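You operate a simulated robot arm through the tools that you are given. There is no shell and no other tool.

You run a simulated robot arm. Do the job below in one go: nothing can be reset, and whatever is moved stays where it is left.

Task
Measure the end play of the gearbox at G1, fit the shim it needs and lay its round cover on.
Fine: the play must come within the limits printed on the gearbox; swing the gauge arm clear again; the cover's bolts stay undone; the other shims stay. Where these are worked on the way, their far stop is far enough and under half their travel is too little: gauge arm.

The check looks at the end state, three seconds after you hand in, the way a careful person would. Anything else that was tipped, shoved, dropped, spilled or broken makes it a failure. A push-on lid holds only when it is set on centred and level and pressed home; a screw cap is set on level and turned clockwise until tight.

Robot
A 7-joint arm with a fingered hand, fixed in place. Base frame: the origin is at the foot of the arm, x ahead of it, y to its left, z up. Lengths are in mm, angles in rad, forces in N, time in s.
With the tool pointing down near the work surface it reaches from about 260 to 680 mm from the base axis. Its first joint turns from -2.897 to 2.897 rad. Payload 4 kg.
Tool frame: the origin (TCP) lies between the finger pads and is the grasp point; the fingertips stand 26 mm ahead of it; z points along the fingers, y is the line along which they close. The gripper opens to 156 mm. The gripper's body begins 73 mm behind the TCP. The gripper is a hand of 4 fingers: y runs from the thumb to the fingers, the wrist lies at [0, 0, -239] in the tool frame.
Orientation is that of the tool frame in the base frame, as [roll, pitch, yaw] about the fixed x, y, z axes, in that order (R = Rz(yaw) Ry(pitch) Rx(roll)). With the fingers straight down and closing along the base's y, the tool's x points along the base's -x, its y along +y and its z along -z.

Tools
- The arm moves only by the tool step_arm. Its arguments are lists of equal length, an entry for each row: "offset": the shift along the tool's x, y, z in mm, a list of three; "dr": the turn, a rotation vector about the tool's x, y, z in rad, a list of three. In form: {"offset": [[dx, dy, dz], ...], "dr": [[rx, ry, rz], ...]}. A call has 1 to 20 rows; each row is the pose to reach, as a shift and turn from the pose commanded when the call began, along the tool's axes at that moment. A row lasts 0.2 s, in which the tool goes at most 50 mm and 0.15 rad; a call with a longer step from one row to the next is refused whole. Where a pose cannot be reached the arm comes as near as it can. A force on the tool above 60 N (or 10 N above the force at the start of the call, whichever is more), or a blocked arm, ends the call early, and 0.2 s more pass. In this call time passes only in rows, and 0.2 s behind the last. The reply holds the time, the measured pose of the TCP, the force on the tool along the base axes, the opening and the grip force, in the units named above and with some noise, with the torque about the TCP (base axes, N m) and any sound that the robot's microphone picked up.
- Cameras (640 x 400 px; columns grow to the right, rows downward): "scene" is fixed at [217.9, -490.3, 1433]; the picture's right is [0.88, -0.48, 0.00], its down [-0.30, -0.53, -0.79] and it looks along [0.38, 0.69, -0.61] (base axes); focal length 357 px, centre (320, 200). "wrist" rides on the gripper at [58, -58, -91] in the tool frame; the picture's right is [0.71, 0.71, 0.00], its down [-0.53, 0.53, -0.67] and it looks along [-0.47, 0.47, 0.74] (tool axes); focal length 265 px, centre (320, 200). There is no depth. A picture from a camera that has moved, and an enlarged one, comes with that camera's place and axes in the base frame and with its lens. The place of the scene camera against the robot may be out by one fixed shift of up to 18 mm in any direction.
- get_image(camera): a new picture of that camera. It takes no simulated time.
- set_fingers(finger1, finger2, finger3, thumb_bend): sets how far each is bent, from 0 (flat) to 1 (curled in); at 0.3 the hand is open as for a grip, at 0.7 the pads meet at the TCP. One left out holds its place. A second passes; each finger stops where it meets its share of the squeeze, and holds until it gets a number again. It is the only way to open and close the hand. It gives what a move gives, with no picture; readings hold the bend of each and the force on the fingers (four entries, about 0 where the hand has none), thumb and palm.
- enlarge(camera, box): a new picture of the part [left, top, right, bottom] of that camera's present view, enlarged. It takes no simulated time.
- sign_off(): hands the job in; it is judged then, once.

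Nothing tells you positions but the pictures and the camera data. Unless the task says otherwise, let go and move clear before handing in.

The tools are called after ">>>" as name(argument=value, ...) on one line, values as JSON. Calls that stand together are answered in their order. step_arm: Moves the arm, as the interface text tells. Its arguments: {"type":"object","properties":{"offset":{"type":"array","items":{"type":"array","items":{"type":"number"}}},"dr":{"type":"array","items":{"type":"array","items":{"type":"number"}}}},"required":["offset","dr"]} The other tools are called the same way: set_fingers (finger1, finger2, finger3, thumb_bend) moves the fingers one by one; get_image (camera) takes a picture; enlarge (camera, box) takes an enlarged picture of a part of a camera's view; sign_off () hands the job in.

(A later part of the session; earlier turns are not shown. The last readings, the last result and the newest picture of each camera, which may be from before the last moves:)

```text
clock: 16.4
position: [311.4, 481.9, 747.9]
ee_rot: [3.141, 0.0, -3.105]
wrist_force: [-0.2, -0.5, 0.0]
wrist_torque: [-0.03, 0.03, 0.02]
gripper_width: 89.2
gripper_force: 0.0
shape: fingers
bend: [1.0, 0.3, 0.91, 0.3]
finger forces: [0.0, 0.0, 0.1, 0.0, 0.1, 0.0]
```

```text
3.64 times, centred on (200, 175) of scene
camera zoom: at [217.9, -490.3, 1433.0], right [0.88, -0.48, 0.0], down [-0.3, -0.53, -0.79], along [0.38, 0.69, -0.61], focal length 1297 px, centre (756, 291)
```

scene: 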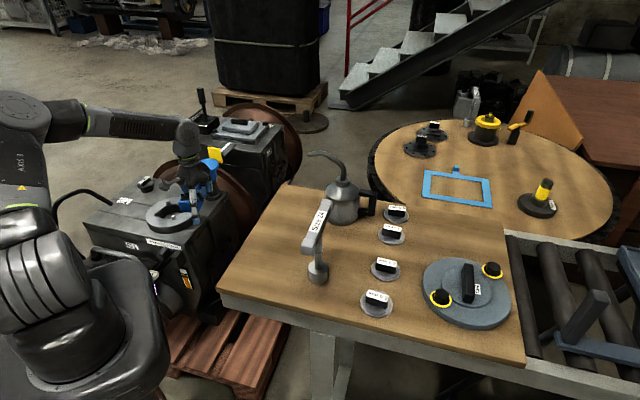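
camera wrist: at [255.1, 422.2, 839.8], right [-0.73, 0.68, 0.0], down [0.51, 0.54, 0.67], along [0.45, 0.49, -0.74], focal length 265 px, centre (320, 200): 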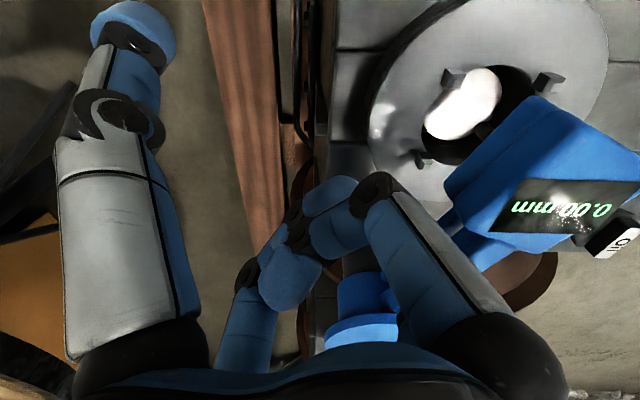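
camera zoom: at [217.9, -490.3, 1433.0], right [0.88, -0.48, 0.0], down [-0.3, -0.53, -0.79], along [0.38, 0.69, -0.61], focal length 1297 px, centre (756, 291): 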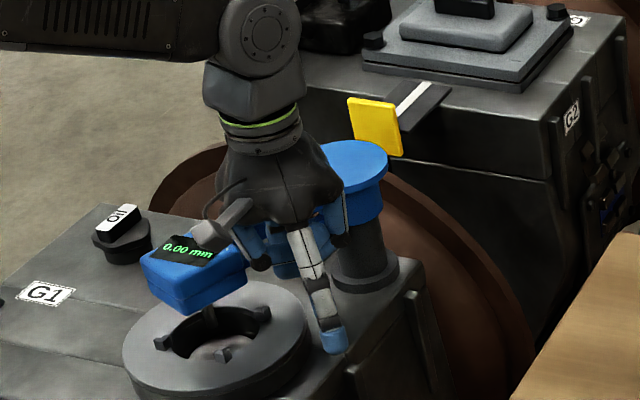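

The head is now over the bore and the display lights up with "0.00 mm". I'll read it enlarged, then press gently on to make sure it's at the far stop.

>>> enlarge(camera="wrist", box=[480, 140, 640, 260])

>>> step_arm(offset=[[1, 3, 0], [2, 6, 0]], dr=[[0, 0, 0], [0, 0, 0]])

>>> enlarge(camera="scene", box=[160, 170, 220, 220])

```text
3.33 times, centred on (560, 200) of wrist
camera zoom: at [255.1, 422.2, 839.8], right [-0.73, 0.68, 0.0], down [0.51, 0.54, 0.67], along [0.45, 0.49, -0.74], focal length 885 px, centre (-480, 200)
```

zoom: 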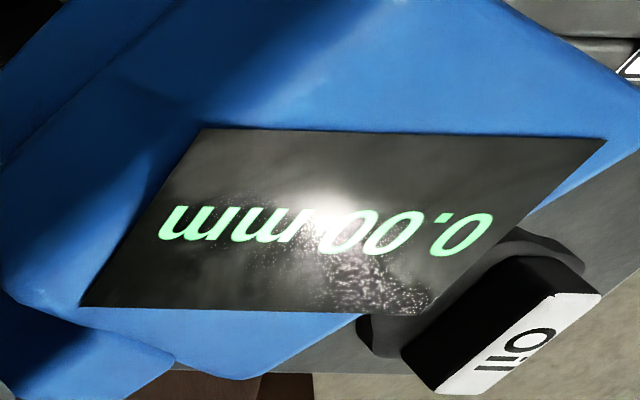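

```text
clock: 17.0
position: [307.6, 488.2, 748.0]
ee_rot: [3.142, 0.0, -3.104]
wrist_force: [0.0, 0.7, -0.2]
wrist_torque: [-0.02, 0.03, 0.01]
gripper_width: 89.2
gripper_force: 0.0
shape: fingers
bend: [1.0, 0.3, 0.91, 0.3]
finger forces: [0.0, 0.0, 0.0, 0.1, 0.1, 0.0]
```

```text
8.00 times, centred on (190, 195) of scene
camera zoom: at [217.9, -490.3, 1433.0], right [0.88, -0.48, 0.0], down [-0.3, -0.53, -0.79], along [0.38, 0.69, -0.61], focal length 2853 px, centre (1360, 240)
```

zoom: 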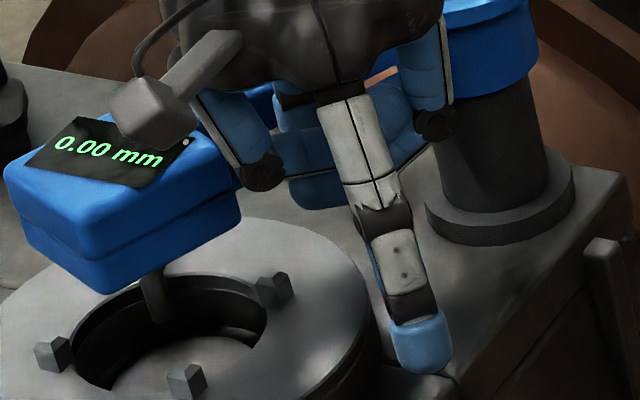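

The display shows 0.00 mm and a plunger hangs under the head. I noticed a "…ift" lever at the gearbox front, likely to raise the shaft while measuring. First I'll nudge further to confirm the far stop.

>>> step_arm(offset=[[1.5, 3.7, 0], [3, 7.4, 0], [3, 7.4, 0]], dr=[[0, 0, 0], [0, 0, 0], [0, 0, 0]])

>>> enlarge(camera="scene", box=[160, 170, 220, 220])

>>> enlarge(camera="scene", box=[90, 230, 210, 310])

```text
clock: 17.8
position: [306.3, 494.3, 747.3]
ee_rot: [3.141, -0.002, -3.105]
wrist_force: [0.3, -1.2, 0.1]
wrist_torque: [0.01, 0.01, -0.06]
gripper_width: 89.1
gripper_force: 0.4
shape: fingers
bend: [1.0, 0.31, 0.91, 0.3]
finger forces: [0.1, 1.2, 0.0, 0.1, 0.0, 0.0]
```

```text
8.00 times, centred on (190, 195) of scene
camera zoom: at [217.9, -490.3, 1433.0], right [0.88, -0.48, 0.0], down [-0.3, -0.53, -0.79], along [0.38, 0.69, -0.61], focal length 2853 px, centre (1360, 240)
```

zoom: 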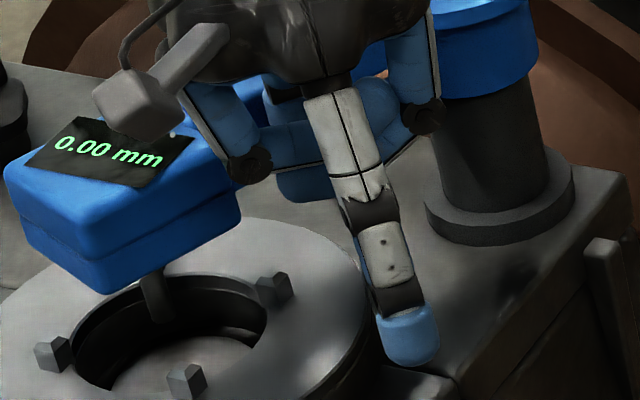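

```text
5.00 times, centred on (150, 270) of scene
camera zoom: at [217.9, -490.3, 1433.0], right [0.88, -0.48, 0.0], down [-0.3, -0.53, -0.79], along [0.38, 0.69, -0.61], focal length 1783 px, centre (1170, -150)
```

zoom: 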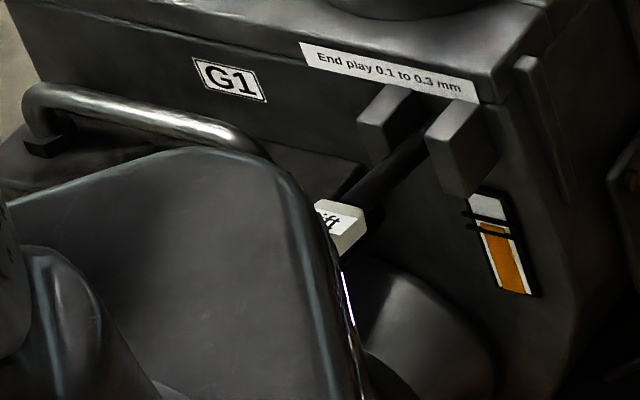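

The head no longer moves when finger2 presses (1.2 N), so it is at the far stop reading 0.00. The "Lift" lever on the front face seems to be needed to take up the play. I'll lift the hand clear and go look at the lever.

>>> step_arm(offset=[[-1, -3, -5], [-1, -3, -40], [-1, -3, -75], [-1, -3, -110], [30, -29, -112], [61, -55, -112], [92, -81, -112], [122, -107, -112], [153, -131, -112]], dr=[[0, 0, 0], [0, 0, 0], [0, 0, 0], [0, 0, 0], [0, 0, 0], [0, 0, 0], [0, 0, 0], [0, 0, 0], [0, 0, 0]])

>>> get_image(camera="wrist")

>>> get_image(camera="scene")

```text
clock: 19.2
position: [341.5, 381.4, 853.5]
ee_rot: [-3.127, 0.008, 2.969]
wrist_force: [-0.5, -0.8, 0.5]
wrist_torque: [0.06, 0.02, 0.05]
gripper_width: 89.4
gripper_force: 0.1
shape: fingers
bend: [1.0, 0.3, 0.91, 0.3]
finger forces: [0.0, 0.0, 0.0, 0.0, 0.0, 0.0]
stopped in row 6: the arm was blocked; the commanded pose is now the measured one
```

```text
taken
camera wrist: at [273.8, 337.6, 946.4], right [-0.57, 0.82, -0.01], down [0.61, 0.44, 0.66], along [0.55, 0.37, -0.75], focal length 265 px, centre (320, 200)
```

wrist: 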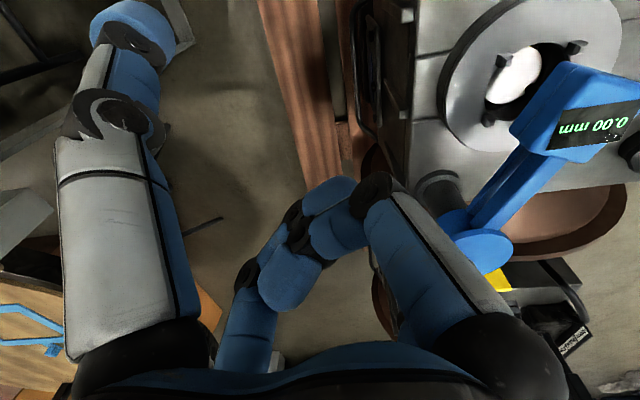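

```text
taken
```

scene: 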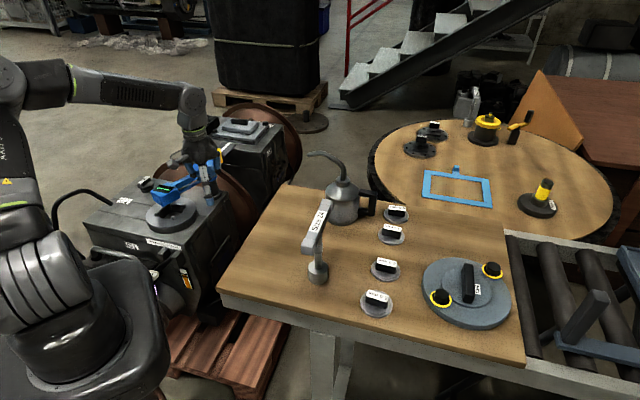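

The arm stopped as "blocked", with no tool force and the whole pose swung back about 12°. I'll look at how the arm links stand before moving on.

>>> enlarge(camera="scene", box=[0, 40, 240, 190])

>>> enlarge(camera="scene", box=[0, 180, 240, 400])

>>> step_arm(offset=[[0, 0, 0], [0, 0, 0]], dr=[[0, 0, 0], [0, 0, 0]])

```text
2.67 times, centred on (120, 115) of scene
camera zoom: at [217.9, -490.3, 1433.0], right [0.88, -0.48, 0.0], down [-0.3, -0.53, -0.79], along [0.38, 0.69, -0.61], focal length 951 px, centre (853, 427)
```

zoom: 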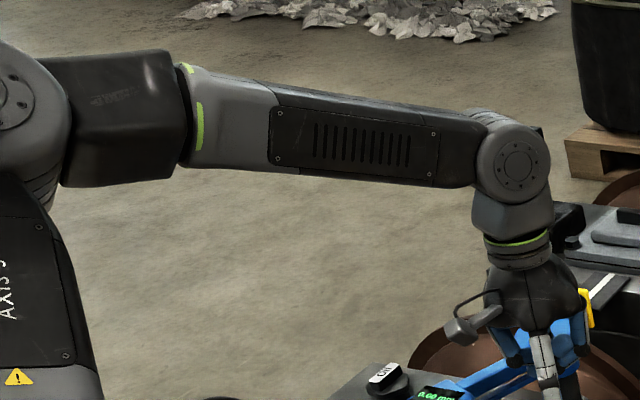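

```text
1.82 times, centred on (120, 290) of scene
camera zoom: at [217.9, -490.3, 1433.0], right [0.88, -0.48, 0.0], down [-0.3, -0.53, -0.79], along [0.38, 0.69, -0.61], focal length 648 px, centre (684, 36)
```

zoom: 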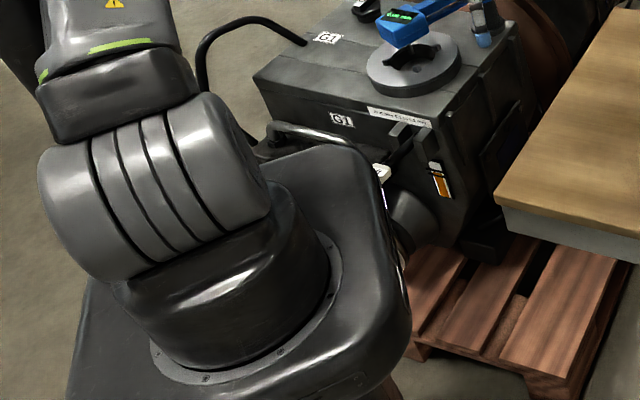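

```text
clock: 19.8
position: [341.5, 382.2, 854.2]
ee_rot: [-3.127, 0.007, 2.967]
wrist_force: [0.1, -0.5, 0.1]
wrist_torque: [-0.01, 0.01, 0.04]
gripper_width: 89.1
gripper_force: 0.0
shape: fingers
bend: [1.0, 0.3, 0.91, 0.3]
finger forces: [0.1, 0.1, 0.0, 0.1, 0.1, 0.1]
```

No contact is visible; it looks like an inner joint limit (likely the last joint). I'll turn the tool counter-clockwise (seen from above) by ~1.5 rad here in free space, which also gives a side view of the lever later.

>>> step_arm(offset=[[0, 0, 0], [0, 0, 0], [0, 0, 0], [0, 0, 0], [0, 0, 0], [0, 0, 0], [0, 0, 0], [0, 0, 0], [0, 0, 0], [0, 0, 0], [0, 0, 0]], dr=[[0, 0, -0.14], [0, 0, -0.28], [0, 0, -0.42], [0, 0, -0.56], [0, 0, -0.7], [0, 0, -0.84], [0, 0, -0.98], [0, 0, -1.12], [0, 0, -1.26], [0, 0, -1.4], [0, 0, -1.4]])

>>> get_image(camera="wrist")

>>> get_image(camera="scene")

```text
clock: 22.2
position: [340.7, 382.0, 853.2]
ee_rot: [-3.129, -0.013, -1.914]
wrist_force: [0.3, 0.0, 0.0]
wrist_torque: [0.01, 0.0, -0.02]
gripper_width: 89.3
gripper_force: 0.1
shape: fingers
bend: [1.0, 0.3, 0.91, 0.3]
finger forces: [0.0, 0.0, 0.1, 0.1, 0.1, 0.0]
```

```text
taken
camera wrist: at [376.1, 310.4, 947.2], right [-0.9, -0.43, 0.0], down [-0.32, 0.68, 0.66], along [-0.28, 0.59, -0.75], focal length 265 px, centre (320, 200)
```

wrist: 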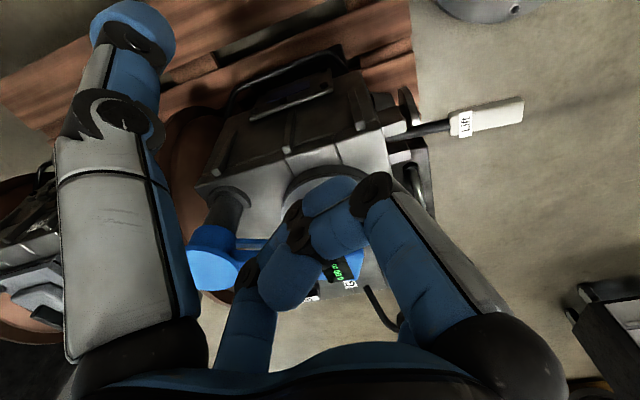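

```text
taken
```

scene: 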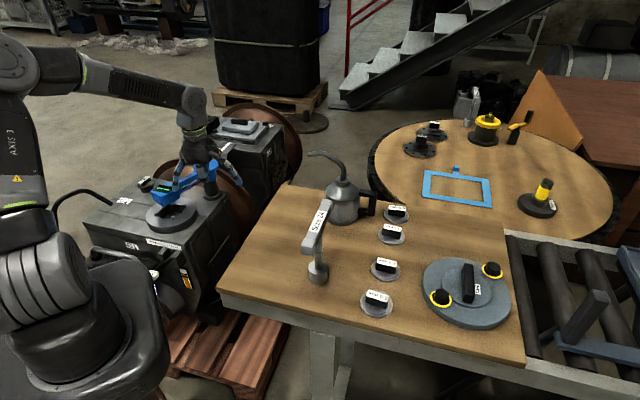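

Now I can see the lever: a white "Lift" paddle on a rod from the front face, roughly at (90,348,585). I'll move in steps toward it, checking the tracking.

>>> step_arm(offset=[[9.4, 26.4, 0], [18.8, 52.7, 0], [28.3, 79.1, 0], [37.7, 105.4, 0], [47.1, 131.8, 0], [47.1, 131.8, 0]], dr=[[0, 0, 0], [0, 0, 0], [0, 0, 0], [0, 0, 0], [0, 0, 0], [0, 0, 0]])

>>> get_image(camera="wrist")

```text
clock: 23.3
position: [297.4, 333.8, 848.5]
ee_rot: [-3.111, -0.024, -2.107]
wrist_force: [0.2, -0.1, -1.2]
wrist_torque: [0.0, -0.01, 0.01]
gripper_width: 89.4
gripper_force: 0.1
shape: fingers
bend: [1.0, 0.3, 0.91, 0.3]
finger forces: [0.1, 0.0, 0.1, 0.0, 0.0, 0.0]
stopped in row 5: the arm was blocked; the commanded pose is now the measured one
```

```text
taken
camera wrist: at [316.9, 258.7, 943.5], right [-0.97, -0.25, 0.0], down [-0.19, 0.74, 0.64], along [-0.16, 0.62, -0.77], focal length 265 px, centre (320, 200)
```

wrist: 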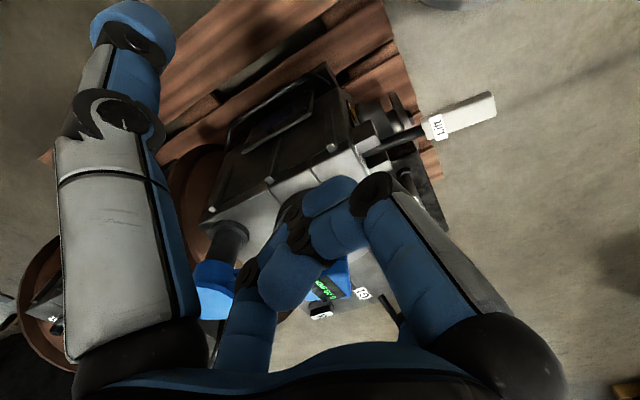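

Blocked again near azimuth 48°, radially it was fine. I'll test a pure rotation about the base axis (circle plus equal yaw) by a few degrees to see if joint 1 itself is limited.

>>> step_arm(offset=[[-2.1, 15.4, 0], [-4.3, 30.9, 0], [-6.4, 46.3, 0], [-6.4, 46.3, 0]], dr=[[0, 0, -0.035], [0, 0, -0.07], [0, 0, -0.105], [0, 0, -0.105]])

>>> enlarge(camera="scene", box=[0, 0, 240, 200])

```text
clock: 24.5
position: [293.7, 341.3, 847.2]
ee_rot: [-3.116, -0.025, -2.092]
wrist_force: [-0.4, -0.1, 0.2]
wrist_torque: [0.03, -0.03, 0.01]
gripper_width: 89.3
gripper_force: 0.0
shape: fingers
bend: [1.0, 0.3, 0.91, 0.3]
finger forces: [0.0, 0.0, 0.1, 0.0, 0.0, 0.0]
stopped in row 4: the arm was blocked; the commanded pose is now the measured one
```

```text
2.00 times, centred on (120, 100) of scene
camera zoom: at [217.9, -490.3, 1433.0], right [0.88, -0.48, 0.0], down [-0.3, -0.53, -0.79], along [0.38, 0.69, -0.61], focal length 713 px, centre (720, 400)
```

zoom: 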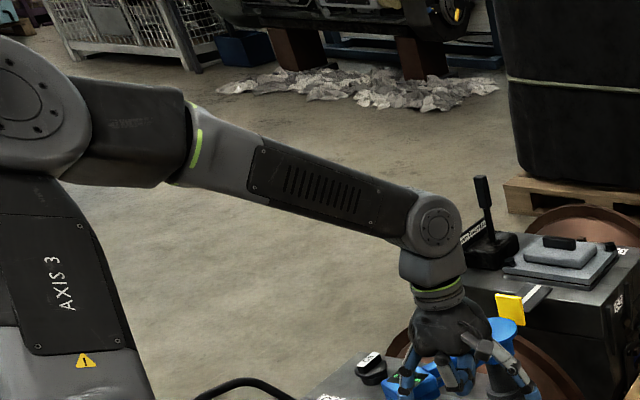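

A pure base rotation is also blocked after 1.5°, with no tool force. I'll look at the shoulder region closely to understand what limits it.

>>> enlarge(camera="scene", box=[0, 120, 240, 400])

>>> get_image(camera="wrist")

```text
1.43 times, centred on (120, 260) of scene
camera zoom: at [217.9, -490.3, 1433.0], right [0.88, -0.48, 0.0], down [-0.3, -0.53, -0.79], along [0.38, 0.69, -0.61], focal length 510 px, centre (606, 114)
```

zoom: 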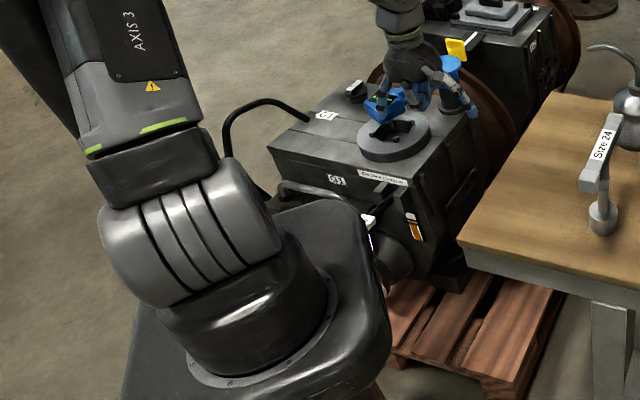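

```text
taken
camera wrist: at [314.4, 265.5, 942.1], right [-0.97, -0.26, 0.0], down [-0.2, 0.74, 0.64], along [-0.17, 0.62, -0.77], focal length 265 px, centre (320, 200)
```

wrist: 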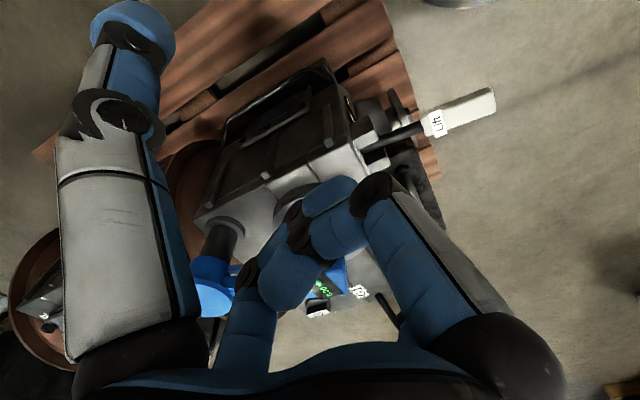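

I'll test whether the limit depends on reach: extend radially at this azimuth, then turn about the base axis.

>>> step_arm(offset=[[-28, -5, 0], [-56, -10, 0], [-84, -15, 0], [-112, -20, 0], [-112, -20, 0]], dr=[[0, 0, 0], [0, 0, 0], [0, 0, 0], [0, 0, 0], [0, 0, 0]])

```text
clock: 25.7
position: [367.0, 429.3, 844.1]
ee_rot: [-3.116, -0.026, -2.088]
wrist_force: [-0.1, -0.3, -0.3]
wrist_torque: [0.03, 0.01, 0.01]
gripper_width: 89.1
gripper_force: 0.1
shape: fingers
bend: [1.0, 0.3, 0.91, 0.3]
finger forces: [0.0, 0.0, 0.0, 0.0, 0.0, 0.0]
```

>>> step_arm(offset=[[-2.4, 16.3, 0], [-4.8, 32.5, 0], [-7.2, 48.8, 0], [-7.2, 48.8, 0]], dr=[[0, 0, -0.029], [0, 0, -0.058], [0, 0, -0.087], [0, 0, -0.087]])

>>> enlarge(camera="scene", box=[0, 0, 240, 200])

```text
clock: 26.7
position: [326.1, 459.0, 843.2]
ee_rot: [-3.116, -0.026, -2.002]
wrist_force: [1.0, 0.5, 0.2]
wrist_torque: [-0.02, 0.01, 0.01]
gripper_width: 89.4
gripper_force: 0.0
shape: fingers
bend: [1.0, 0.3, 0.91, 0.3]
finger forces: [0.1, 0.0, 0.0, 0.0, 0.1, 0.0]
```

```text
2.00 times, centred on (120, 100) of scene
camera zoom: at [217.9, -490.3, 1433.0], right [0.88, -0.48, 0.0], down [-0.3, -0.53, -0.79], along [0.38, 0.69, -0.61], focal length 713 px, centre (720, 400)
```

zoom: 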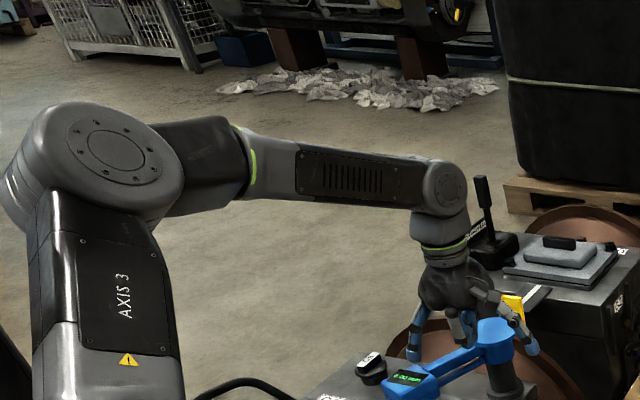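

At larger reach the turn works, so it's the elbow side that is blocked when the arm is folded. There's a dark object at the left edge near the upper arm; let me look.

>>> enlarge(camera="scene", box=[0, 100, 110, 260])

>>> get_image(camera="scene")

```text
2.50 times, centred on (55, 180) of scene
camera zoom: at [217.9, -490.3, 1433.0], right [0.88, -0.48, 0.0], down [-0.3, -0.53, -0.79], along [0.38, 0.69, -0.61], focal length 892 px, centre (982, 250)
```

zoom: 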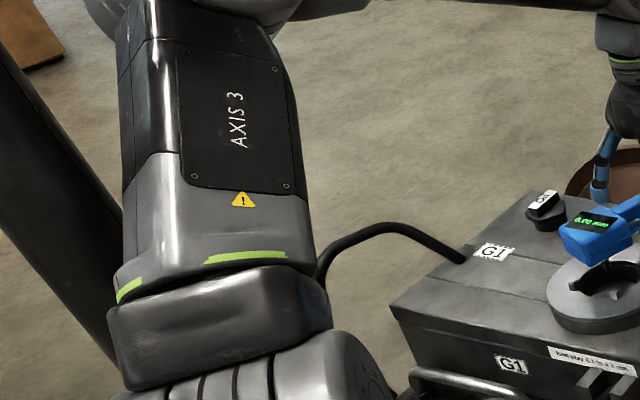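

```text
taken
```

scene: 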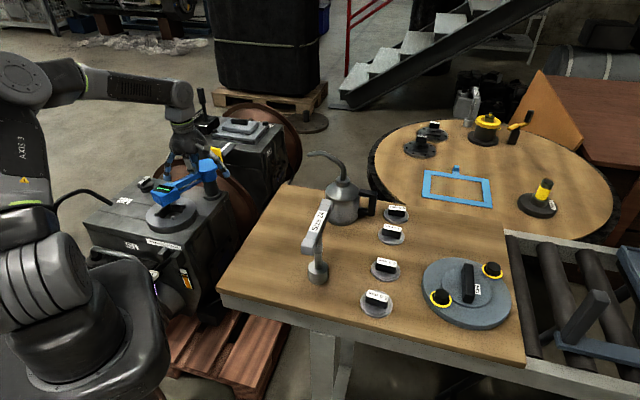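

There's a dark vertical post standing close to the robot on its left; the elbow seems to hit it when the arm folds. The enlarge tool can show past the frame edge, so I'll look there.

>>> enlarge(camera="scene", box=[0, 0, 20, 398])

>>> enlarge(camera="scene", box=[0, 200, 20, 400])

```text
1.01 times, centred on (10, 199) of scene (not enlarged: the box is as wide or as high as the picture)
camera zoom: at [217.9, -490.3, 1433.0], right [0.88, -0.48, 0.0], down [-0.3, -0.53, -0.79], along [0.38, 0.69, -0.61], focal length 358 px, centre (632, 201)
```

zoom: 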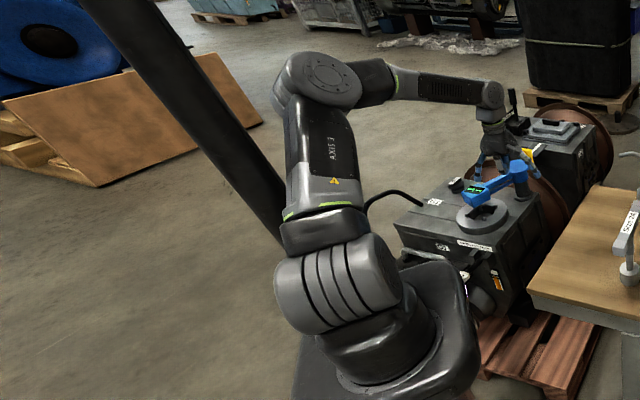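

```text
2.00 times, centred on (10, 300) of scene
camera zoom: at [217.9, -490.3, 1433.0], right [0.88, -0.48, 0.0], down [-0.3, -0.53, -0.79], along [0.38, 0.69, -0.61], focal length 713 px, centre (940, 0)
```

zoom: 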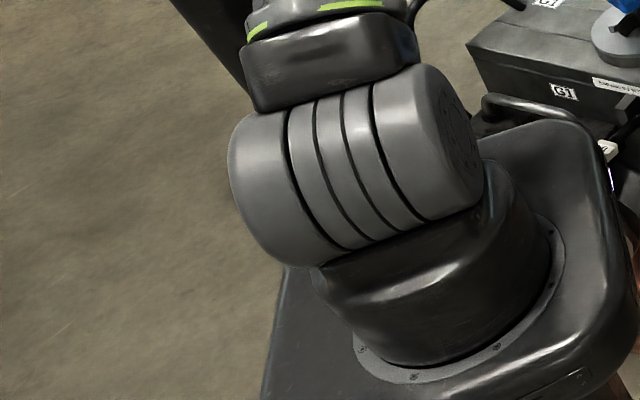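

A thick vertical post stands right behind the robot: the elbow hits it when the arm is folded high. At lower heights the elbow reaches further forward, so I'll go back clockwise, align the hand with the paddle, descend there, and only then turn toward the lever.

>>> step_arm(offset=[[32, -7.6, 0], [64, -15.2, 0], [96, -22.8, 0], [128, -30.3, 0], [128, -30.3, 0]], dr=[[-0.006, -0.006, 0.093], [-0.013, -0.013, 0.186], [-0.019, -0.019, 0.279], [-0.026, -0.026, 0.372], [-0.026, -0.026, 0.372]])

>>> step_arm(offset=[[0, 0, 30], [0, 0, 60], [0, 0, 90], [0, 0, 120], [0, 0, 140], [0, 0, 140]], dr=[[0, 0, 0], [0, 0, 0], [0, 0, 0], [0, 0, 0], [0, 0, 0], [0, 0, 0]])

>>> get_image(camera="wrist")

>>> enlarge(camera="scene", box=[0, 0, 20, 398])

```text
clock: 27.9
position: [316.2, 315.8, 842.4]
ee_rot: [-3.129, -0.002, -2.423]
wrist_force: [-0.5, -0.5, 0.0]
wrist_torque: [0.02, 0.01, -0.02]
gripper_width: 89.4
gripper_force: 0.0
shape: fingers
bend: [1.0, 0.3, 0.91, 0.3]
finger forces: [0.0, 0.0, 0.1, 0.0, 0.0, 0.0]
```

```text
clock: 29.3
position: [300.8, 330.8, 706.8]
ee_rot: [-3.141, 0.005, -2.374]
wrist_force: [0.5, -0.8, -0.2]
wrist_torque: [0.0, -0.03, 0.02]
gripper_width: 89.3
gripper_force: 0.2
shape: fingers
bend: [1.0, 0.3, 0.91, 0.3]
finger forces: [0.0, 0.0, 0.0, 0.0, 0.1, 0.0]
```

```text
taken
camera wrist: at [299.2, 249.7, 798.5], right [-1.0, 0.02, 0.0], down [0.01, 0.74, 0.67], along [0.02, 0.67, -0.74], focal length 265 px, centre (320, 200)
```

wrist: 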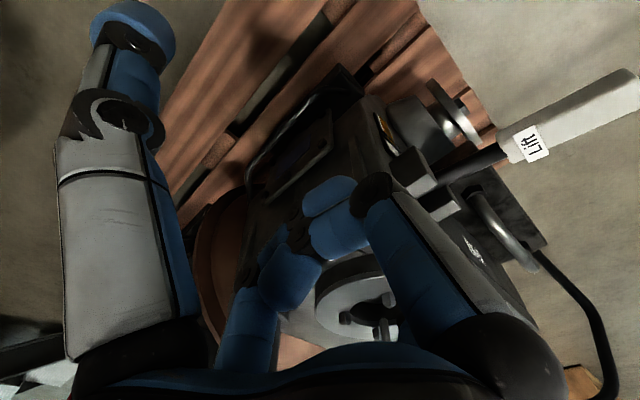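

```text
1.01 times, centred on (10, 199) of scene (not enlarged: the box is as wide or as high as the picture)
camera zoom: at [217.9, -490.3, 1433.0], right [0.88, -0.48, 0.0], down [-0.3, -0.53, -0.79], along [0.38, 0.69, -0.61], focal length 358 px, centre (632, 201)
```

zoom: 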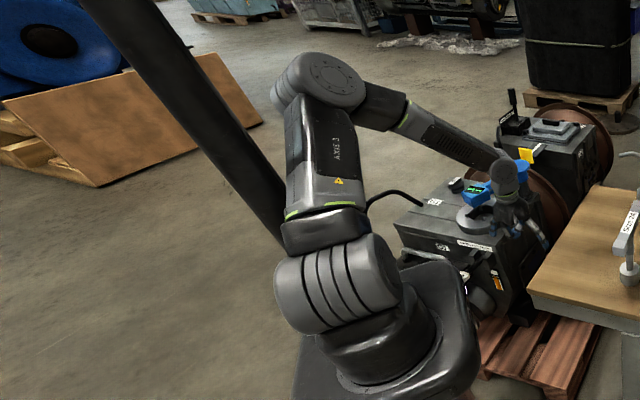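

Low down the elbow stays forward and the arm tracks well. I'll move toward the paddle at this height in two stages.

>>> step_arm(offset=[[16.3, 19.2, 0], [32.5, 38.4, 0], [48.8, 57.5, 0], [65, 76.7, 0], [65, 76.7, 0]], dr=[[0, 0, 0], [0, 0, 0], [0, 0, 0], [0, 0, 0], [0, 0, 0]])

>>> get_image(camera="wrist")

>>> enlarge(camera="scene", box=[0, 0, 20, 398])

```text
clock: 30.7
position: [240.3, 316.3, 703.2]
ee_rot: [-3.126, 0.0, -2.485]
wrist_force: [-0.3, -0.8, 0.5]
wrist_torque: [0.02, 0.02, 0.02]
gripper_width: 88.9
gripper_force: 0.0
shape: fingers
bend: [1.0, 0.3, 0.91, 0.3]
finger forces: [0.0, 0.1, 0.0, 0.0, 0.0, 0.0]
stopped in row 5: the arm was blocked; the commanded pose is now the measured one
```

```text
taken
camera wrist: at [228.1, 236.0, 797.0], right [-0.99, 0.13, -0.01], down [0.09, 0.75, 0.66], along [0.09, 0.65, -0.75], focal length 265 px, centre (320, 200)
```

wrist: 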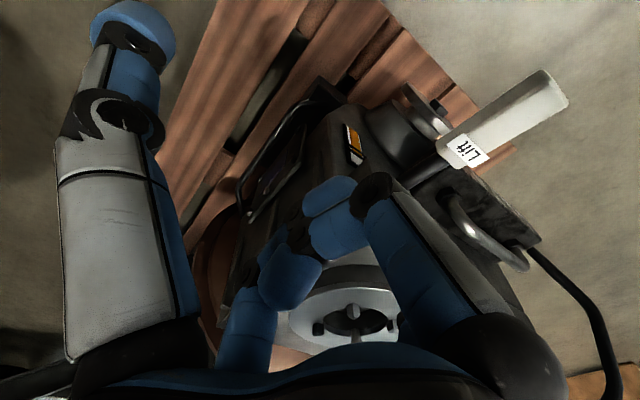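

```text
1.01 times, centred on (10, 199) of scene (not enlarged: the box is as wide or as high as the picture)
camera zoom: at [217.9, -490.3, 1433.0], right [0.88, -0.48, 0.0], down [-0.3, -0.53, -0.79], along [0.38, 0.69, -0.61], focal length 358 px, centre (632, 201)
```

zoom: 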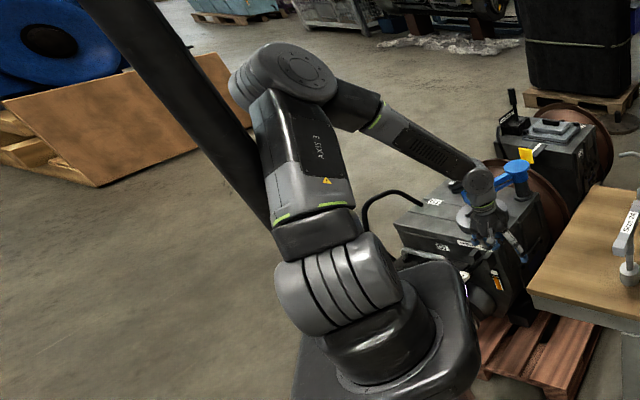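

Blocked again at azimuth ~53°. I'll zoom in on the elbow and post to see whether they're in contact.

>>> enlarge(camera="scene", box=[0, 20, 10, 220])

>>> enlarge(camera="scene", box=[60, 150, 220, 290])

```text
2.00 times, centred on (5, 120) of scene
camera zoom: at [217.9, -490.3, 1433.0], right [0.88, -0.48, 0.0], down [-0.3, -0.53, -0.79], along [0.38, 0.69, -0.61], focal length 713 px, centre (950, 360)
```

zoom: 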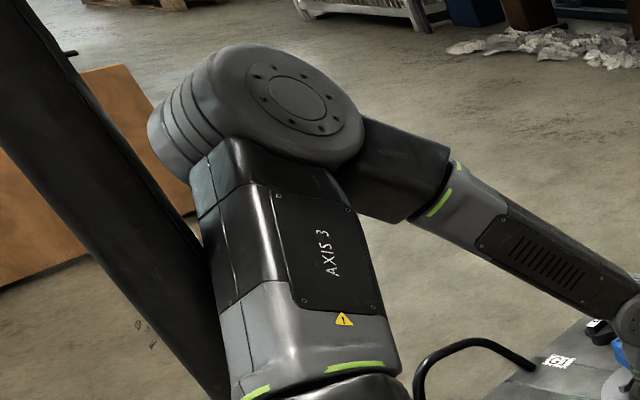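

```text
2.86 times, centred on (140, 220) of scene
camera zoom: at [217.9, -490.3, 1433.0], right [0.88, -0.48, 0.0], down [-0.3, -0.53, -0.79], along [0.38, 0.69, -0.61], focal length 1019 px, centre (834, 143)
```

zoom: 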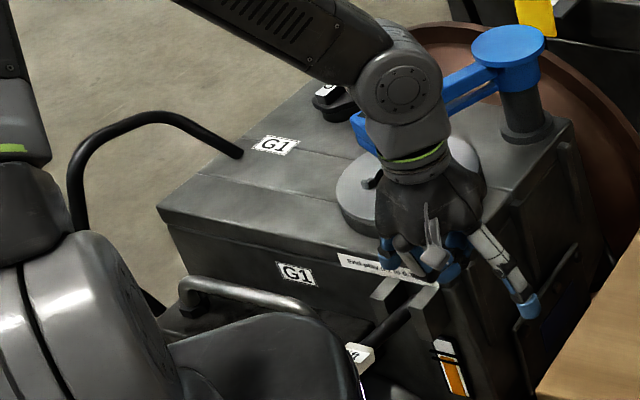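

The contact isn't obvious visually. To plan the bore work, I'll test whether the bore azimuth (68°) is reachable at full reach: extend out and up, then rotate about the base.

>>> step_arm(offset=[[-22.5, 6.1, -18.4], [-45, 12.3, -36.8], [-67.5, 18.4, -55.1], [-90, 24.5, -73.5], [-112.6, 30.6, -91.9], [-135, 36.8, -110.3], [-157.6, 42.9, -128.6], [-180.1, 49, -147], [-180.1, 49, -147]], dr=[[-0.002, 0, 0], [-0.004, 0, 0], [-0.006, 0, 0], [-0.008, 0, 0], [-0.01, 0, 0], [-0.012, 0, 0], [-0.014, 0, 0], [-0.015, 0, 0], [-0.015, 0, 0]])

>>> enlarge(camera="scene", box=[0, 0, 20, 398])

```text
clock: 32.7
position: [348.5, 467.1, 849.0]
ee_rot: [-3.14, -0.001, -2.484]
wrist_force: [0.7, 0.7, -0.7]
wrist_torque: [0.02, -0.02, 0.0]
gripper_width: 89.3
gripper_force: 0.1
shape: fingers
bend: [1.0, 0.3, 0.91, 0.3]
finger forces: [0.0, 0.0, 0.0, 0.0, 0.0, 0.1]
```

```text
1.01 times, centred on (10, 199) of scene (not enlarged: the box is as wide or as high as the picture)
camera zoom: at [217.9, -490.3, 1433.0], right [0.88, -0.48, 0.0], down [-0.3, -0.53, -0.79], along [0.38, 0.69, -0.61], focal length 358 px, centre (632, 201)
```

zoom: 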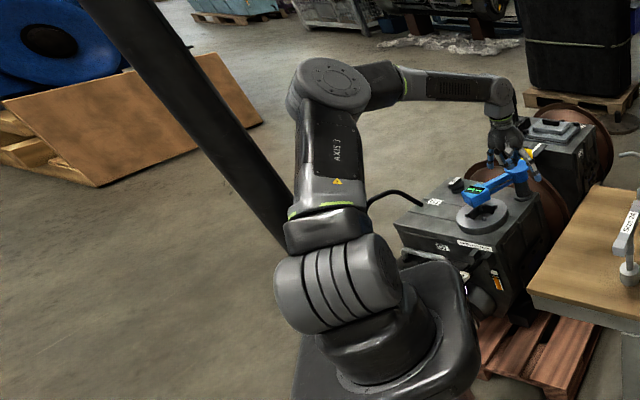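

>>> step_arm(offset=[[2.3, 19.2, 0], [4.6, 38.5, 0], [8.8, 59, 0], [13.1, 79.7, 0], [19.4, 100, 0], [25.7, 120.1, 0], [31.5, 136, 0], [37.2, 152.4, 0], [37.2, 152.4, 0]], dr=[[0, 0, -0.032], [0, 0, -0.065], [0, 0, -0.097], [0, 0, -0.13], [0, 0, -0.162], [0, 0, -0.195], [0, 0, -0.227], [0, 0, -0.26], [0, 0, -0.26]])

>>> enlarge(camera="scene", box=[0, 0, 20, 398])

>>> get_image(camera="wrist")

```text
clock: 34.9
position: [253.5, 557.0, 855.9]
ee_rot: [3.13, 0.01, -2.272]
wrist_force: [0.3, 1.2, 0.1]
wrist_torque: [0.01, 0.03, -0.02]
gripper_width: 89.3
gripper_force: 0.1
shape: fingers
bend: [1.0, 0.3, 0.91, 0.3]
finger forces: [0.0, 0.0, 0.0, 0.1, 0.0, 0.1]
stopped in row 9: the arm was blocked; the commanded pose is now the measured one
```

```text
1.01 times, centred on (10, 199) of scene (not enlarged: the box is as wide or as high as the picture)
camera zoom: at [217.9, -490.3, 1433.0], right [0.88, -0.48, 0.0], down [-0.3, -0.53, -0.79], along [0.38, 0.69, -0.61], focal length 358 px, centre (632, 201)
```

zoom: 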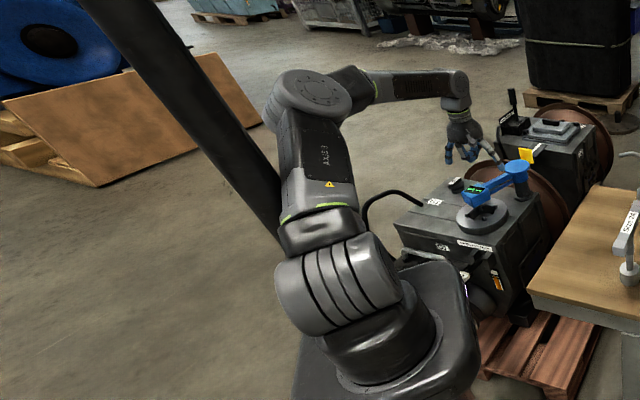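

```text
taken
camera wrist: at [261.1, 474.1, 947.1], right [-1.0, -0.08, 0.0], down [-0.06, 0.73, 0.68], along [-0.06, 0.68, -0.73], focal length 265 px, centre (320, 200)
```

wrist: 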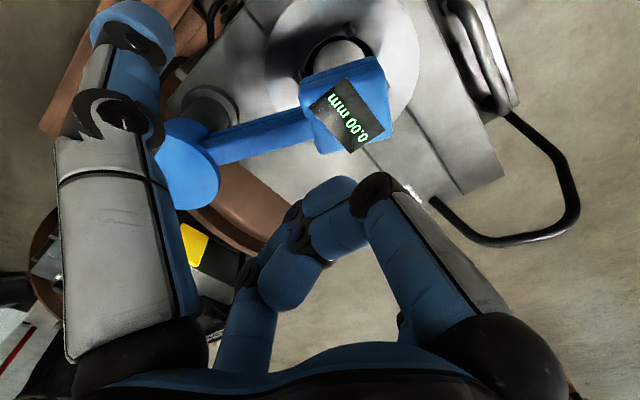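

Here it's blocked at azimuth 65.5°, just short of the bore. I need to know exactly where the post stands, so I'll turn the wrist camera back toward the robot base.

>>> step_arm(offset=[[0, 0, 0], [0, 0, 0], [0, 0, 0], [0, 0, 0], [0, 0, 0], [0, 0, 0], [0, 0, 0], [0, 0, 0], [0, 0, 0], [0, 0, 0], [0, 0, 0], [0, 0, 0], [0, 0, 0], [0, 0, 0], [0, 0, 0]], dr=[[0, 0, -0.14], [0, 0, -0.28], [0, 0, -0.42], [0, 0, -0.56], [0, 0, -0.7], [0, 0, -0.84], [0, 0, -0.98], [0, 0, -1.12], [0, 0, -1.26], [0, 0, -1.4], [0, 0, -1.54], [0, 0, -1.68], [0, 0, -1.82], [0, 0, -1.96], [0, 0, -2.1]])

>>> get_image(camera="wrist")

```text
clock: 38.1
position: [251.8, 556.8, 856.2]
ee_rot: [-3.127, 0.005, -0.164]
wrist_force: [-0.5, 0.0, -0.9]
wrist_torque: [0.02, 0.05, -0.02]
gripper_width: 89.1
gripper_force: 0.1
shape: fingers
bend: [1.0, 0.3, 0.91, 0.3]
finger forces: [0.0, 0.0, 0.1, 0.0, 0.1, 0.0]
```

```text
taken
camera wrist: at [319.0, 604.2, 948.9], right [0.58, -0.81, -0.01], down [-0.6, -0.44, 0.66], along [-0.54, -0.38, -0.75], focal length 265 px, centre (320, 200)
```

wrist: 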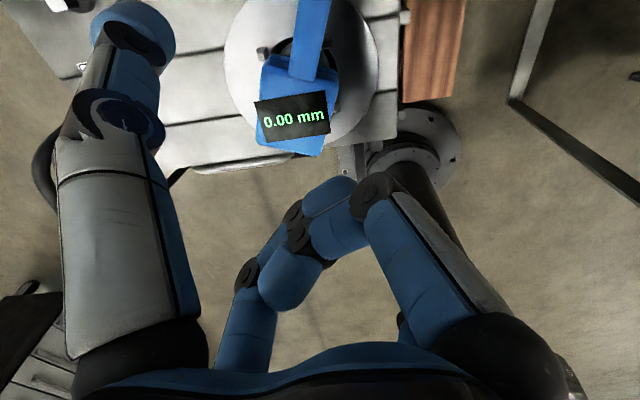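

The camera now looks back toward the base, but the curled fingers hide the key area. I'll open fingers 1 and 3 for a look.

>>> set_fingers(finger1=0.0, finger3=0.2)

>>> get_image(camera="wrist")

```text
clock: 39.1
position: [251.6, 557.1, 856.2]
ee_rot: [-3.126, 0.003, -0.168]
wrist_force: [0.8, -0.1, 0.2]
wrist_torque: [-0.01, 0.01, 0.0]
gripper_width: 130.0
gripper_force: 0.1
shape: fingers
bend: [0.01, 0.3, 0.2, 0.3]
finger forces: [0.1, 0.0, 0.0, 0.1, 0.0, 0.0]
```

```text
taken
camera wrist: at [319.2, 603.9, 948.9], right [0.58, -0.81, -0.01], down [-0.61, -0.44, 0.66], along [-0.55, -0.38, -0.75], focal length 265 px, centre (320, 200)
```

wrist: 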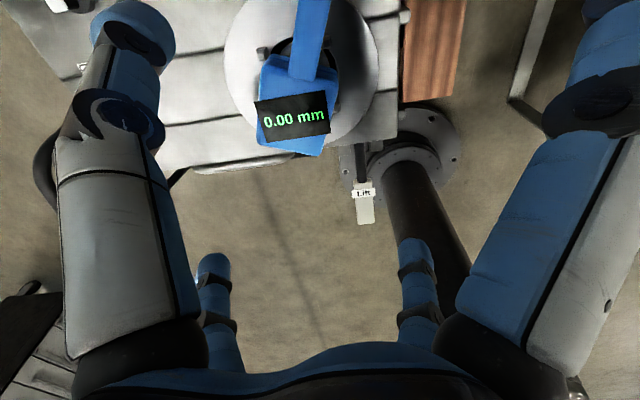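

The floor around the base shows no post nearby, so that dark column must be far behind. The elbow works at z≈1300, so something overhead could be in the way; I'll look above the frame edge.

>>> enlarge(camera="scene", box=[0, 0, 636, 4])

>>> enlarge(camera="scene", box=[0, 0, 4, 4])

>>> enlarge(camera="scene", box=[0, 0, 20, 398])

```text
1.01 times, centred on (318, 2) of scene (not enlarged: the box is as wide or as high as the picture)
camera zoom: at [217.9, -490.3, 1433.0], right [0.88, -0.48, 0.0], down [-0.3, -0.53, -0.79], along [0.38, 0.69, -0.61], focal length 359 px, centre (322, 399)
```

zoom: 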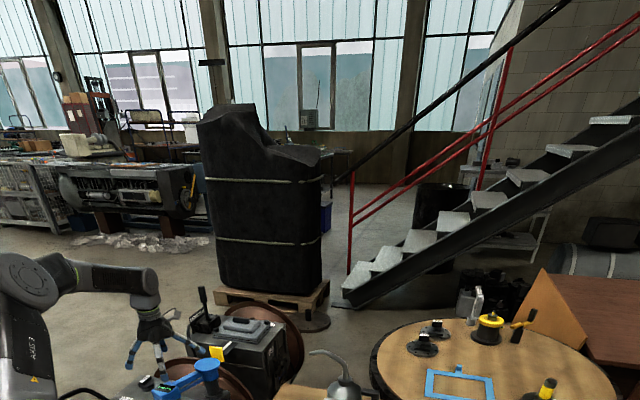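

```text
16.00 times, centred on (2, 2) of scene
camera zoom: at [217.9, -490.3, 1433.0], right [0.88, -0.48, 0.0], down [-0.3, -0.53, -0.79], along [0.38, 0.69, -0.61], focal length 5706 px, centre (5408, 3368)
```

zoom: 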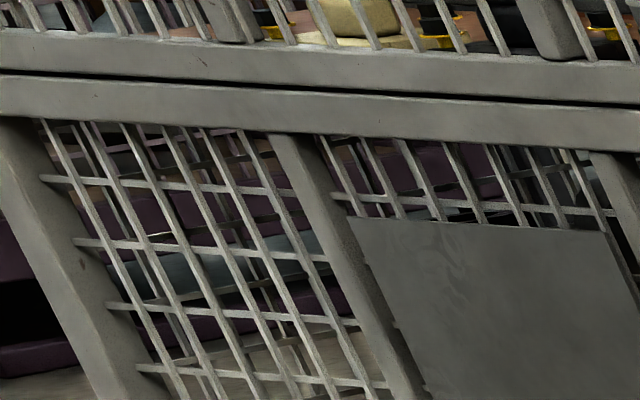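

```text
1.01 times, centred on (10, 199) of scene (not enlarged: the box is as wide or as high as the picture)
camera zoom: at [217.9, -490.3, 1433.0], right [0.88, -0.48, 0.0], down [-0.3, -0.53, -0.79], along [0.38, 0.69, -0.61], focal length 358 px, centre (632, 201)
```

zoom: 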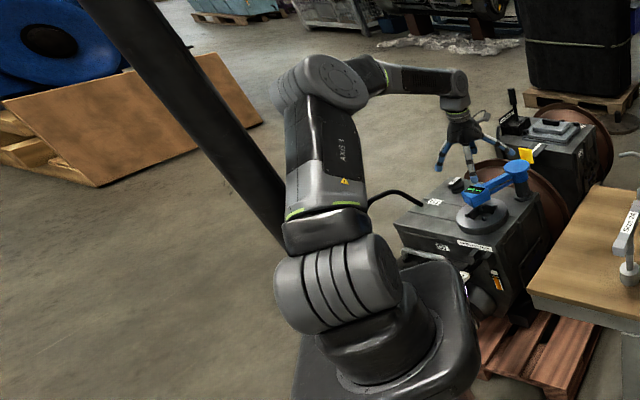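

No overhead obstacle either. The elbow posture changed noticeably after the yaw turn, so redundancy/joint limits are at play. With this new yaw I'll try again to move over the bore.

>>> step_arm(offset=[[-9, -1, 0], [-18, -2.3, 0], [-28, -3.5, 0], [-28, -3.5, 0], [-28, -3.5, 0]], dr=[[0, 0, 0], [0, 0, 0], [0, 0, 0], [0, 0, 0], [0, 0, 0]])

>>> enlarge(camera="scene", box=[0, 20, 10, 220])

```text
clock: 40.3
position: [224.7, 565.0, 855.2]
ee_rot: [-3.127, 0.004, -0.167]
wrist_force: [0.2, -0.4, -0.5]
wrist_torque: [-0.02, 0.02, -0.05]
gripper_width: 130.0
gripper_force: 0.0
shape: fingers
bend: [0.01, 0.3, 0.2, 0.3]
finger forces: [0.0, 0.0, 0.0, 0.1, 0.0, 0.0]
```

```text
2.00 times, centred on (5, 120) of scene
camera zoom: at [217.9, -490.3, 1433.0], right [0.88, -0.48, 0.0], down [-0.3, -0.53, -0.79], along [0.38, 0.69, -0.61], focal length 713 px, centre (950, 360)
```

zoom: 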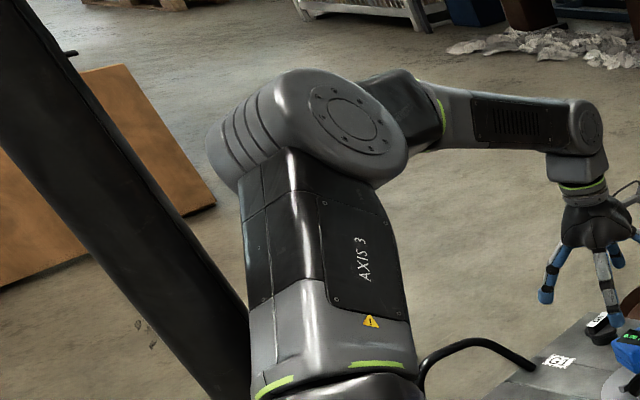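

With this yaw the bore position is reached exactly, so the trouble was a wrist-joint limit tied to yaw. I'll close the hand to a fist and try to approach the lever with this yaw.

>>> set_fingers(finger1=0.68, finger2=0.68, finger3=0.68, thumb_bend=0.68)

>>> step_arm(offset=[[-7, 20.6, 10], [-13.4, 41.3, 20], [-20, 62, 30], [-26.6, 82.5, 40], [-33, 103, 50], [-33, 103, 50]], dr=[[0, 0, 0], [0, 0, 0], [0, 0, 0], [0, 0, 0], [0, 0, 0], [0, 0, 0]])

>>> get_image(camera="wrist")

```text
clock: 41.3
position: [224.1, 565.3, 855.4]
ee_rot: [-3.128, 0.005, -0.167]
wrist_force: [0.5, 0.2, 0.6]
wrist_torque: [-0.01, -0.02, 0.01]
gripper_width: 1.8
gripper_force: 0.1
shape: fingers
bend: [0.68, 0.68, 0.68, 0.68]
finger forces: [0.0, 0.0, 0.1, 0.1, 0.0, 0.0]
```

```text
clock: 42.9
position: [200.7, 457.0, 799.0]
ee_rot: [-3.141, -0.006, -0.219]
wrist_force: [-0.3, -0.2, 0.6]
wrist_torque: [0.02, 0.0, 0.02]
gripper_width: 1.9
gripper_force: 0.0
shape: fingers
bend: [0.68, 0.68, 0.68, 0.68]
finger forces: [0.0, 0.0, 0.0, 0.0, 0.1, 0.1]
stopped in row 6: the arm was blocked; the commanded pose is now the measured one
```

```text
taken
camera wrist: at [269.3, 502.4, 891.6], right [0.54, -0.84, 0.0], down [-0.63, -0.4, 0.67], along [-0.56, -0.36, -0.75], focal length 265 px, centre (320, 200)
```

wrist: 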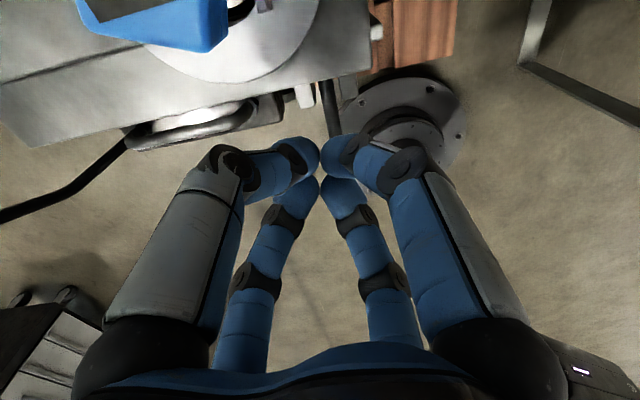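

Again it stopped with a lag, though much further round than before. I'll check the shoulder view (same zoom as before) to see whether joint 1 actually turned.

>>> enlarge(camera="scene", box=[0, 200, 20, 400])

>>> enlarge(camera="scene", box=[0, 0, 20, 398])

```text
2.00 times, centred on (10, 300) of scene
camera zoom: at [217.9, -490.3, 1433.0], right [0.88, -0.48, 0.0], down [-0.3, -0.53, -0.79], along [0.38, 0.69, -0.61], focal length 713 px, centre (940, 0)
```

zoom: 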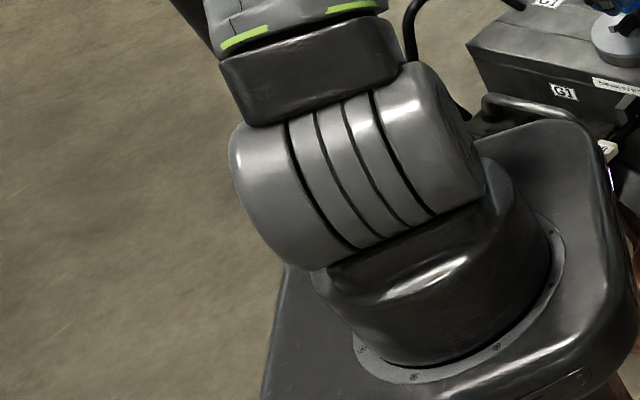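

```text
1.01 times, centred on (10, 199) of scene (not enlarged: the box is as wide or as high as the picture)
camera zoom: at [217.9, -490.3, 1433.0], right [0.88, -0.48, 0.0], down [-0.3, -0.53, -0.79], along [0.38, 0.69, -0.61], focal length 358 px, centre (632, 201)
```

zoom: 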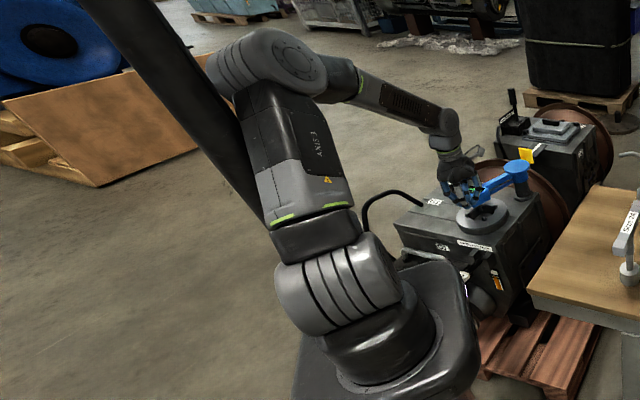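

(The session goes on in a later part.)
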